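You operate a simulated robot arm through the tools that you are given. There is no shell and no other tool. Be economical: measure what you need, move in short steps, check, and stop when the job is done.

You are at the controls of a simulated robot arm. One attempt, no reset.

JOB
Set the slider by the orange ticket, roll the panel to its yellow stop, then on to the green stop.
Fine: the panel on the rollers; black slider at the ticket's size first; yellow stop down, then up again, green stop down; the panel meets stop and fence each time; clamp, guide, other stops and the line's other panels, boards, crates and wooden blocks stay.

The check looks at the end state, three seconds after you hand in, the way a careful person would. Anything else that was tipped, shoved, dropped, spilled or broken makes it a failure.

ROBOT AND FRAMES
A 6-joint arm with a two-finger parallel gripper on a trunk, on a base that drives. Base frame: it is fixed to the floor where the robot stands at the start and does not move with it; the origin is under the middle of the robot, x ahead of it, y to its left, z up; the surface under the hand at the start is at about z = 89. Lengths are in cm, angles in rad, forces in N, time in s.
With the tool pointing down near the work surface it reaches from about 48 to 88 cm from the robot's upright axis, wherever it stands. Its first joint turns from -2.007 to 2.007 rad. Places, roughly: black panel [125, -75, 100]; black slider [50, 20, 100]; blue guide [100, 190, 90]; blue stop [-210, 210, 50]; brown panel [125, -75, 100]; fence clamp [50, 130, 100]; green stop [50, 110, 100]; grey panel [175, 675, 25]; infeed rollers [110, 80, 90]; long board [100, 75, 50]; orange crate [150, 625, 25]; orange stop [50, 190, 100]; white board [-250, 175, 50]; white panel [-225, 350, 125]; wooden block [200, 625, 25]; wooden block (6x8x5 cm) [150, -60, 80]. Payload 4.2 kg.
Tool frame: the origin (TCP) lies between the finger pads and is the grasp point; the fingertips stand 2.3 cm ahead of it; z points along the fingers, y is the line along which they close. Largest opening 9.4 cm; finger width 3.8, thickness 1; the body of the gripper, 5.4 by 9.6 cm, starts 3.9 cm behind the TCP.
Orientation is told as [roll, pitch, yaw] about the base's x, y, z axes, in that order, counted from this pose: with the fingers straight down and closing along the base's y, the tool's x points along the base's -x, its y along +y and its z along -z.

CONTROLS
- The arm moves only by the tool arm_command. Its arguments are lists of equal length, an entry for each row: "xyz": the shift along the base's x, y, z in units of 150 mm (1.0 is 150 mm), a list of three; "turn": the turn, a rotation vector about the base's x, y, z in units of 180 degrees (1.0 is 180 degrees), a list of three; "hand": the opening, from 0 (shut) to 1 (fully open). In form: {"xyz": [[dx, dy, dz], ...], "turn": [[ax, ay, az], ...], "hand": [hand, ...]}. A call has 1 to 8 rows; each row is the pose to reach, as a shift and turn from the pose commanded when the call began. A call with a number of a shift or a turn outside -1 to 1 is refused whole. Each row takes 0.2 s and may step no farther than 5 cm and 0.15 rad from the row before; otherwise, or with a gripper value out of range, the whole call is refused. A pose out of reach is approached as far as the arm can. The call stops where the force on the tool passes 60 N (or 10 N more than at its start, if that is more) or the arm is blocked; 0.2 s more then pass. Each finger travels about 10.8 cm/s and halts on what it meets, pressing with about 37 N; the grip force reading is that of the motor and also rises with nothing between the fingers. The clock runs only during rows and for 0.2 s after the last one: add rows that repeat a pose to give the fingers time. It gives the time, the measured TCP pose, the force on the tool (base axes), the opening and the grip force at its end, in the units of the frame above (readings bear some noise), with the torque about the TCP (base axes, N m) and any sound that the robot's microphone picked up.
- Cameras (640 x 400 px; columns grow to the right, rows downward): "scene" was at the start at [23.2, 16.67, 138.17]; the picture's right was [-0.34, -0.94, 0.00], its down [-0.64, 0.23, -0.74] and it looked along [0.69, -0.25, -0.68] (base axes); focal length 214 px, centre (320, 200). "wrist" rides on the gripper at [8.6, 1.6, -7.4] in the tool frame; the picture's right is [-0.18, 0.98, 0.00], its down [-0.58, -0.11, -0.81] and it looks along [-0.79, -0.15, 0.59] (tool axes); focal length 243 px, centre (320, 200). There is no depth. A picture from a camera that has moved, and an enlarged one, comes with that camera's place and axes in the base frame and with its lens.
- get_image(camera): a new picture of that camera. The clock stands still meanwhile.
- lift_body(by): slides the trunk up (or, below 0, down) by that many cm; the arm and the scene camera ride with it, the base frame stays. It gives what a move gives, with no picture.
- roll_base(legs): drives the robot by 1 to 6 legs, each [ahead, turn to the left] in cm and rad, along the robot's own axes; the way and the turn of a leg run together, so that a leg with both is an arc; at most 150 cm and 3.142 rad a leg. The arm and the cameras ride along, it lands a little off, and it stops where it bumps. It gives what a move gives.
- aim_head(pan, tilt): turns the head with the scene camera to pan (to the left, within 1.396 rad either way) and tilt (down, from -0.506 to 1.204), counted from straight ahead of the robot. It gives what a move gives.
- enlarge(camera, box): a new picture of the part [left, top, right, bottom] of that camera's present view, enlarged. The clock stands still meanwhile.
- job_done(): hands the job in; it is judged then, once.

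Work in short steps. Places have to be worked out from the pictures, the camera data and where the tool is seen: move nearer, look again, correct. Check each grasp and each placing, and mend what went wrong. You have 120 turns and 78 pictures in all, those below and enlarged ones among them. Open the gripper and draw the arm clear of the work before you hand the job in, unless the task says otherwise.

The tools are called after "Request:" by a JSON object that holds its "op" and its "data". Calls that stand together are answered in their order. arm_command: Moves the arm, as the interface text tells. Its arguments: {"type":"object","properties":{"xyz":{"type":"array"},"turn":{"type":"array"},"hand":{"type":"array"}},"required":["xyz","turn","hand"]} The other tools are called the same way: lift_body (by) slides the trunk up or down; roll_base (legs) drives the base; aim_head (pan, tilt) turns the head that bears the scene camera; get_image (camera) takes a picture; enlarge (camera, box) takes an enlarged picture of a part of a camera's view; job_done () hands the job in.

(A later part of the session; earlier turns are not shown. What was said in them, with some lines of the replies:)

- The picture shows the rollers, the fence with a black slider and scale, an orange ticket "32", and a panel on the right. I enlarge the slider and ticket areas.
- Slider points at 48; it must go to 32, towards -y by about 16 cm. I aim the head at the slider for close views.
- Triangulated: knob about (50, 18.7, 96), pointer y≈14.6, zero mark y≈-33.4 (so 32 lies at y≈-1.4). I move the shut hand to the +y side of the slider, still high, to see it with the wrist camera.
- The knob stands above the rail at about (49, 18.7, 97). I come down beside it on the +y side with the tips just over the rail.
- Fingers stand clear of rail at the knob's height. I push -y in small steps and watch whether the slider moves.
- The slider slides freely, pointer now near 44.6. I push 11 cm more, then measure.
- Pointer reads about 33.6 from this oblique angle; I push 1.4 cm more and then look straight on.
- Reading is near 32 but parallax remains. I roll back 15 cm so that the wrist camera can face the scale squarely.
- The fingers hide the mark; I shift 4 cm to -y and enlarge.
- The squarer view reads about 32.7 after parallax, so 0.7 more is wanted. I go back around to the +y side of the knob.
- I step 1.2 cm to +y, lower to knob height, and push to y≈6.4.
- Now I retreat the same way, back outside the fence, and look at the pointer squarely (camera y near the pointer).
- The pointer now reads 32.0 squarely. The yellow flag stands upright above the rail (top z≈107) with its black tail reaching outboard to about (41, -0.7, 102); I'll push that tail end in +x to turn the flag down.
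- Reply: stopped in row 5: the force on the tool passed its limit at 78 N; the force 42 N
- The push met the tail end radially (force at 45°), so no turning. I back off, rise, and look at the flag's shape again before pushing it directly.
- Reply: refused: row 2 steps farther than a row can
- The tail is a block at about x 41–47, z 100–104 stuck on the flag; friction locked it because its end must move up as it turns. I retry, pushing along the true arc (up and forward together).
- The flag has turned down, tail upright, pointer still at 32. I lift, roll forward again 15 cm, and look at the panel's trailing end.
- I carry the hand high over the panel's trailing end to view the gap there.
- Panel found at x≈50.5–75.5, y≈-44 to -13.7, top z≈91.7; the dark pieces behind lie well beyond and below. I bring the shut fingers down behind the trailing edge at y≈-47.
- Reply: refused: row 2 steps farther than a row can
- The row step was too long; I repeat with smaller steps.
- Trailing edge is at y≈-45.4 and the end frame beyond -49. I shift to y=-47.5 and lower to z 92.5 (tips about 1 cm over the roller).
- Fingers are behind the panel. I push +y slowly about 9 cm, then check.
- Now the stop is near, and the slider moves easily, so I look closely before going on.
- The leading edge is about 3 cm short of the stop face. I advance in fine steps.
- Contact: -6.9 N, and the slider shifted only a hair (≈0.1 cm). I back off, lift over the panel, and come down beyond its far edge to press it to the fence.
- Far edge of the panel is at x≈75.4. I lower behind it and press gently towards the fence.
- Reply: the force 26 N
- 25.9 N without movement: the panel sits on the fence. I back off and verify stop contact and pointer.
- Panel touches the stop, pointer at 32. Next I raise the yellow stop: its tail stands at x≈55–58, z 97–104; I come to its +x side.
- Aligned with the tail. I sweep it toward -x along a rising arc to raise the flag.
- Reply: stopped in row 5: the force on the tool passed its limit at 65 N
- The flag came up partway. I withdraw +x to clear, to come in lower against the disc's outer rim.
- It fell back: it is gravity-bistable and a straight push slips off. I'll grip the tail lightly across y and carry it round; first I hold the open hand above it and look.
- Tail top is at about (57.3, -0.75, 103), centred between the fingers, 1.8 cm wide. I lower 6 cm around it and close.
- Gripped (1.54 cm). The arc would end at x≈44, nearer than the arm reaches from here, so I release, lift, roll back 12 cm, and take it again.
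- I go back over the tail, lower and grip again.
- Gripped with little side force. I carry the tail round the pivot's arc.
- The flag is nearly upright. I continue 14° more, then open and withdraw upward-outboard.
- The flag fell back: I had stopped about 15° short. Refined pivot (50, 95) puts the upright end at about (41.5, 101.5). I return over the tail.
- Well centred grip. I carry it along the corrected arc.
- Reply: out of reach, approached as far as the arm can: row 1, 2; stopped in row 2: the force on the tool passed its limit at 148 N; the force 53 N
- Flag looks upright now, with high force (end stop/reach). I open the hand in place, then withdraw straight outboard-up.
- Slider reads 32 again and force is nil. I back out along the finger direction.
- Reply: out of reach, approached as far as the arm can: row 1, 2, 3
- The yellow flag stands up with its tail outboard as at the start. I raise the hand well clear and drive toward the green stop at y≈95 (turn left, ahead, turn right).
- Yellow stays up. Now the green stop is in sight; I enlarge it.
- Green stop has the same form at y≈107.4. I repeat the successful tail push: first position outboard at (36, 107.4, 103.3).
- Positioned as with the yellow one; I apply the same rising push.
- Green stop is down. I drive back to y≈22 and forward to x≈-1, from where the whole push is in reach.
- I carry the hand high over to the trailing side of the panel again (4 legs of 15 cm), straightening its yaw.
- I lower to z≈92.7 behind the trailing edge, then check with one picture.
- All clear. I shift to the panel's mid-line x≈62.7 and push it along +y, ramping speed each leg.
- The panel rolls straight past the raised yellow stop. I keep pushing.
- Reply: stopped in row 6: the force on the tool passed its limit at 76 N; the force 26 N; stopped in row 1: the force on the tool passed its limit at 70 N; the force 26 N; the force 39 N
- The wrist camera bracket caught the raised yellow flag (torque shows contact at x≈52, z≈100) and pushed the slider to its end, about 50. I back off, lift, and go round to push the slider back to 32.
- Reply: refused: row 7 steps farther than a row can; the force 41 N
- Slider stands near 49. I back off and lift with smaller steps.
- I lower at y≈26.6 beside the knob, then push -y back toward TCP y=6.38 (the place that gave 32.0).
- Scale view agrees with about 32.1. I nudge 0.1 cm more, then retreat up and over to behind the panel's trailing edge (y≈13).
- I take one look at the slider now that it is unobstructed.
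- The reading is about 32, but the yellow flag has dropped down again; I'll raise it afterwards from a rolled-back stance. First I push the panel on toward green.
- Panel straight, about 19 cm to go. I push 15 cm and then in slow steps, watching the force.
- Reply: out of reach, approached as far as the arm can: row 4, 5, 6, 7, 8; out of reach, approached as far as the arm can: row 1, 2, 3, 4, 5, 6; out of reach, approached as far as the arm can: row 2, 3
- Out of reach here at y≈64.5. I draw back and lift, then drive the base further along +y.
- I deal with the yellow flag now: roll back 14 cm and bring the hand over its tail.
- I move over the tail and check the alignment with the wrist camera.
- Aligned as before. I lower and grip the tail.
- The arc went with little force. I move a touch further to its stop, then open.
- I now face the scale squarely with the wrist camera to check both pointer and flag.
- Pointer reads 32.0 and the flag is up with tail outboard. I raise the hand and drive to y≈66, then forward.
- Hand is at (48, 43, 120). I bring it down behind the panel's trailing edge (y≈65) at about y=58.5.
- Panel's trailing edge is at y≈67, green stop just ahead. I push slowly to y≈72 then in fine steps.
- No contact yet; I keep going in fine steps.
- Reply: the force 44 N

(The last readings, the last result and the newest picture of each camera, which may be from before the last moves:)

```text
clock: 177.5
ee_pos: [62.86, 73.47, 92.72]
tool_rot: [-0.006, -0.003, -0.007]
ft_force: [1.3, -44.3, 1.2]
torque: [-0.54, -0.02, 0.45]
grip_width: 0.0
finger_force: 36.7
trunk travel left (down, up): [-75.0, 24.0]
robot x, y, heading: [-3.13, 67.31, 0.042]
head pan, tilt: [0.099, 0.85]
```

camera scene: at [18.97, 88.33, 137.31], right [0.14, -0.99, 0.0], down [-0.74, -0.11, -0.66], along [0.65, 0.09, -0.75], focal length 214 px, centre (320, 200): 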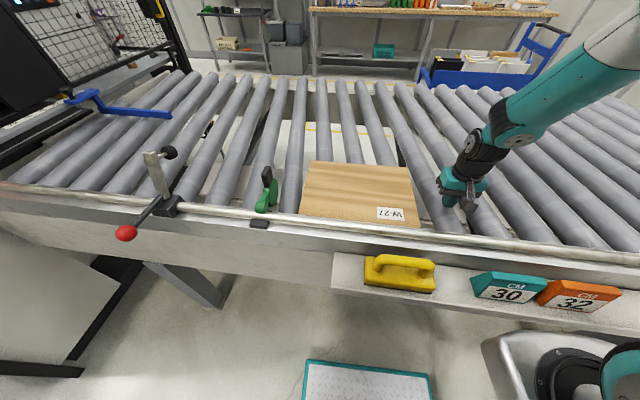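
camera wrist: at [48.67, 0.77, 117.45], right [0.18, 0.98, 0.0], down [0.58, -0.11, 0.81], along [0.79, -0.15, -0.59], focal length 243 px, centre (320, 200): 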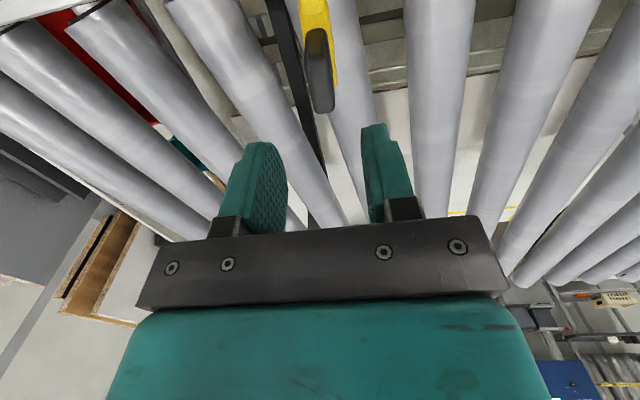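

Firm contact with the green stop (44 N, no movement). I back off, lift, and shift the base +22 cm in y so I can press the far edge at mid-length.

Request:
{"op": "arm_command", "data": {"xyz": [[0, -0.06, 0], [0, -0.1, 0.1], [0, -0.1, 0.4], [0, -0.1, 0.7], [-0.2, -0.1, 0.95], [-0.45, -0.1, 1.0], [-0.7, -0.1, 1.0]], "turn": [[0, 0, 0], [0, 0, 0], [0, 0, 0], [0, 0, 0], [0, 0, 0], [0, 0, 0], [0, 0, 0]], "hand": [0, 0, 0, 0, 0, 0, 0]}}

Request:
{"op": "arm_command", "data": {"xyz": [[0, 0, 0.3], [0, 0, 0.6], [0, 0, 0.7]], "turn": [[0, 0, 0], [0, 0, 0], [0, 0, 0]], "hand": [0, 0, 0]}}

Request:
{"op": "roll_base", "data": {"legs": [[0, 1.529], [22, 0], [0, -1.571], [3, 0]]}}

```text
clock: 179.1
ee_pos: [52.2, 72.53, 107.91]
tool_rot: [-0.001, -0.002, 0.0]
ft_force: [0.6, -0.3, -0.7]
torque: [0.0, 0.0, 0.0]
grip_width: 0.02
finger_force: 37.3
trunk travel left (down, up): [-75.0, 24.0]
robot x, y, heading: [-3.28, 67.05, 0.042]
head pan, tilt: [0.099, 0.85]
```

```text
clock: 179.9
ee_pos: [52.26, 72.2, 118.24]
tool_rot: [0.001, -0.002, 0.0]
ft_force: [-0.7, -1.1, 0.3]
torque: [-0.01, -0.01, 0.02]
grip_width: 0.01
finger_force: 36.6
trunk travel left (down, up): [-75.0, 24.0]
robot x, y, heading: [-3.79, 66.92, 0.036]
head pan, tilt: [0.099, 0.85]
```

```text
clock: 189.7
ee_pos: [55.23, 90.33, 118.14]
tool_rot: [0.0, -0.002, -0.066]
ft_force: [0.5, -0.5, -0.2]
torque: [0.01, -0.02, 0.02]
grip_width: 0.03
finger_force: 36.9
trunk travel left (down, up): [-75.0, 24.0]
robot x, y, heading: [-0.87, 88.8, -0.016]
head pan, tilt: [0.099, 0.85]
```

Now I reach over the panel to (80.5, 90), and lower behind its far edge.

Request:
{"op": "arm_command", "data": {"xyz": [[0.33, 0, 0], [0.66, 0, 0], [0.98, 0, 0], [0.98, 0, 0]], "turn": [[0, 0, 0.01], [0, 0, 0.021], [0, 0, 0.021], [0, 0, 0.021]], "hand": [0, 0, 0, 0]}}

Request:
{"op": "arm_command", "data": {"xyz": [[0.3, 0, 0], [0.62, -0.02, 0], [0.7, -0.02, -0.3], [0.7, -0.02, -0.6], [0.7, -0.02, -0.9], [0.7, -0.02, -0.9]], "turn": [[0, 0, 0], [0, 0, 0], [0, 0, 0], [0, 0, 0], [0, 0, 0], [0, 0, 0]], "hand": [0, 0, 0, 0, 0, 0]}}

Request:
{"op": "get_image", "data": {"camera": "wrist"}}

```text
clock: 190.7
ee_pos: [70.03, 90.37, 118.02]
tool_rot: [-0.002, -0.003, 0.002]
ft_force: [0.4, -0.8, 0.0]
torque: [0.05, -0.03, -0.03]
grip_width: 0.0
finger_force: 37.0
trunk travel left (down, up): [-75.0, 24.0]
robot x, y, heading: [-0.55, 89.08, -0.023]
head pan, tilt: [0.099, 0.85]
```

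```text
clock: 192.1
ee_pos: [80.54, 89.87, 104.63]
tool_rot: [0.001, -0.001, 0.001]
ft_force: [-0.1, -0.1, 0.1]
torque: [0.02, 0.01, 0.02]
grip_width: 0.0
finger_force: 36.8
trunk travel left (down, up): [-75.0, 24.0]
robot x, y, heading: [-0.74, 89.15, -0.02]
head pan, tilt: [0.099, 0.85]
```

```text
3 pictures are left
camera wrist: at [72.01, 91.37, 111.91], right [0.18, 0.98, 0.0], down [0.58, -0.11, 0.81], along [0.79, -0.15, -0.59], focal length 243 px, centre (320, 200)
```

wrist: 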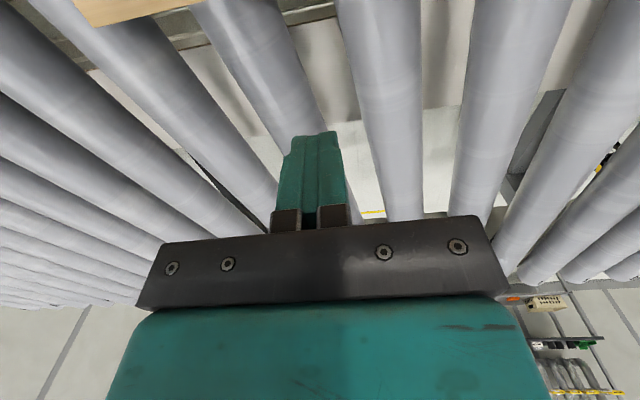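

Far edge is at x≈75.6 and parallel to the fence. I lower and press gently.

Request:
{"op": "arm_command", "data": {"xyz": [[0, 0, -0.3], [0, 0, -0.6], [0, 0, -0.79], [-0.08, 0, -0.79], [-0.15, 0, -0.79], [-0.18, 0, -0.79], [-0.18, 0, -0.79]], "turn": [[0, 0, 0], [0, 0, 0], [0, 0, 0], [0, 0, 0], [0, 0, 0], [0, 0, 0], [0, 0, 0]], "hand": [0, 0, 0, 0, 0, 0, 0]}}

Request:
{"op": "arm_command", "data": {"xyz": [[-0.02, 0, 0], [-0.03, 0, 0]], "turn": [[0, 0, 0], [0, 0, 0]], "hand": [0, 0]}}

Request:
{"op": "arm_command", "data": {"xyz": [[-0.015, 0, 0], [-0.025, 0, 0]], "turn": [[0, 0, 0], [0, 0, 0]], "hand": [0, 0]}}

```text
clock: 193.7
ee_pos: [77.83, 89.96, 92.83]
tool_rot: [0.001, -0.002, -0.001]
ft_force: [-0.1, 0.4, -0.6]
torque: [0.0, -0.01, 0.02]
grip_width: 0.01
finger_force: 36.7
trunk travel left (down, up): [-75.0, 24.0]
robot x, y, heading: [-0.48, 88.95, -0.017]
head pan, tilt: [0.099, 0.85]
```

```text
clock: 194.3
ee_pos: [77.6, 89.93, 92.9]
tool_rot: [0.002, -0.007, -0.001]
ft_force: [22.7, -0.2, -4.2]
torque: [-0.04, -0.3, 0.0]
grip_width: 0.0
finger_force: 37.4
trunk travel left (down, up): [-75.0, 24.0]
robot x, y, heading: [-0.83, 88.95, -0.025]
head pan, tilt: [0.099, 0.85]
```

```text
clock: 194.9
ee_pos: [77.53, 89.91, 92.92]
tool_rot: [0.003, -0.016, -0.003]
ft_force: [52.5, -4.7, -3.7]
torque: [-0.81, -0.55, 0.1]
grip_width: 0.0
finger_force: 37.0
trunk travel left (down, up): [-75.0, 24.0]
robot x, y, heading: [-0.51, 89.18, -0.021]
head pan, tilt: [0.099, 0.85]
```

Panel is firmly on the fence. I back off, lift, withdraw toward the robot side high, and inspect.

Request:
{"op": "arm_command", "data": {"xyz": [[0.08, 0, 0], [0.13, 0, 0.1], [0.13, 0, 0.4], [0.13, 0, 0.7], [0.13, 0, 1.0], [-0.1, -0.05, 1.0], [-0.3, -0.2, 1.0]], "turn": [[0, 0, 0], [0, 0, 0], [0, 0, 0], [0, 0, 0], [0, 0, 0], [0, 0, 0], [0, 0, 0]], "hand": [0, 0, 0, 0, 0, 0, 0]}}

Request:
{"op": "arm_command", "data": {"xyz": [[0, 0, 0.3], [-0.2, -0.1, 0.5], [-0.5, -0.2, 0.5], [-0.8, -0.25, 0.5], [-1.0, -0.3, 0.5]], "turn": [[0, 0, 0], [0, 0, 0], [0, 0, 0], [0, 0, 0], [0, 0, 0]], "hand": [0.3, 0.6, 0.9, 1, 1]}}

Request:
{"op": "aim_head", "data": {"pan": -0.15, "tilt": 0.9}}

Request:
{"op": "get_image", "data": {"camera": "scene"}}

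```text
clock: 196.5
ee_pos: [72.2, 87.07, 107.81]
tool_rot: [0.0, -0.001, 0.001]
ft_force: [0.6, 0.6, 0.0]
torque: [-0.01, 0.03, 0.02]
grip_width: 0.03
finger_force: 37.4
trunk travel left (down, up): [-75.0, 24.0]
robot x, y, heading: [-0.8, 88.68, -0.021]
head pan, tilt: [0.099, 0.85]
```

```text
clock: 197.7
ee_pos: [57.33, 82.52, 115.3]
tool_rot: [0.001, 0.0, 0.001]
ft_force: [0.9, 0.1, 0.3]
torque: [0.01, 0.06, -0.03]
grip_width: 9.39
finger_force: 0.0
trunk travel left (down, up): [-75.0, 24.0]
robot x, y, heading: [-0.62, 88.67, -0.015]
head pan, tilt: [0.099, 0.85]
```

```text
clock: 198.5
ee_pos: [57.35, 82.49, 115.3]
tool_rot: [0.0, -0.001, 0.003]
ft_force: [0.6, -0.4, 0.4]
torque: [0.02, 0.02, -0.02]
grip_width: 9.38
finger_force: 0.0
trunk travel left (down, up): [-75.0, 24.0]
robot x, y, heading: [-0.8, 88.81, -0.022]
head pan, tilt: [-0.15, 0.901]
```

```text
2 pictures are left
camera scene: at [22.61, 106.85, 136.92], right [-0.17, -0.99, 0.0], down [-0.77, 0.13, -0.62], along [0.61, -0.11, -0.78], focal length 214 px, centre (320, 200)
```

scene: 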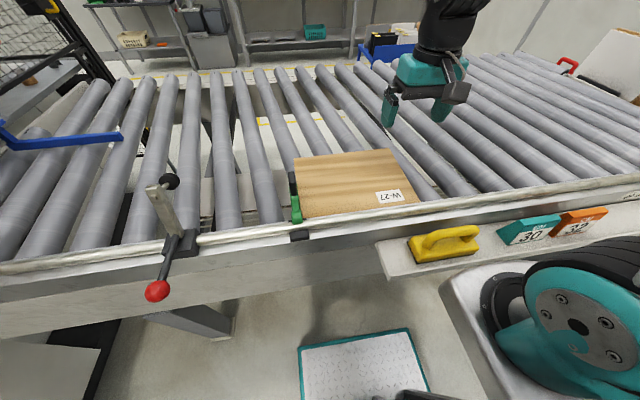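

The panel sits against green stop and fence. I draw the arm further back and use a last look toward the yellow stop.

Request:
{"op": "arm_command", "data": {"xyz": [[-0.2, 0.1, 0.2], [-0.4, 0.2, 0.4], [-0.55, 0.2, 0.5]], "turn": [[0, 0, 0], [0, 0, 0], [0, 0, 0]], "hand": [1, 1, 1]}}

Request:
{"op": "aim_head", "data": {"pan": -1.15, "tilt": 0.4}}

Request:
{"op": "get_image", "data": {"camera": "scene"}}

```text
clock: 199.3
ee_pos: [49.35, 85.49, 122.92]
tool_rot: [0.0, 0.001, -0.001]
ft_force: [0.6, -1.1, 0.4]
torque: [0.02, 0.02, -0.03]
grip_width: 9.4
finger_force: 0.1
trunk travel left (down, up): [-75.0, 24.0]
robot x, y, heading: [-0.61, 88.59, -0.02]
head pan, tilt: [-0.15, 0.901]
```

```text
clock: 200.5
ee_pos: [49.34, 85.65, 122.91]
tool_rot: [0.0, -0.002, 0.001]
ft_force: [-0.2, 0.7, -0.5]
torque: [0.02, -0.01, -0.04]
grip_width: 9.41
finger_force: 0.1
trunk travel left (down, up): [-75.0, 24.0]
robot x, y, heading: [-0.31, 88.9, -0.017]
head pan, tilt: [-1.15, 0.4]
```

```text
1 pictures are left
camera scene: at [18.77, 99.61, 141.22], right [-0.92, -0.39, 0.0], down [-0.15, 0.36, -0.92], along [0.36, -0.85, -0.39], focal length 214 px, centre (320, 200)
```

scene: 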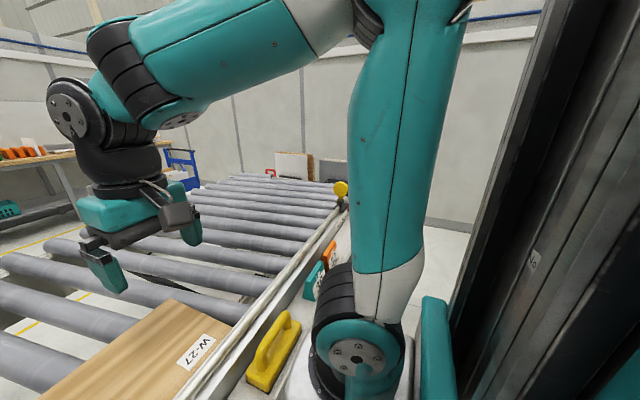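

The yellow disc stands upright above the rail, the green stop is down against the panel, and the hand is open and clear. I hand in.

Request:
{"op": "job_done", "data": {}}

```text
The job is handed in.
```

I've handed the job in: the black slider reads 32, the yellow stop is back up, the green stop is down, and panel W-27 sits against the green stop and the fence. I opened the hand and drew the arm clear. The panel also met the yellow stop and the fence at 32 before it went on.

Two things went wrong along the way, and I put both right:
- **Slider knocked:** on the run to green, the wrist camera bracket caught the raised yellow stop and pushed the slider to about 49. I pushed it back, and a square-on view read 32.0.
- **Yellow stop dropped:** while I was resetting the slider, the yellow stop fell down again. I raised it again, and the last picture shows it upright.
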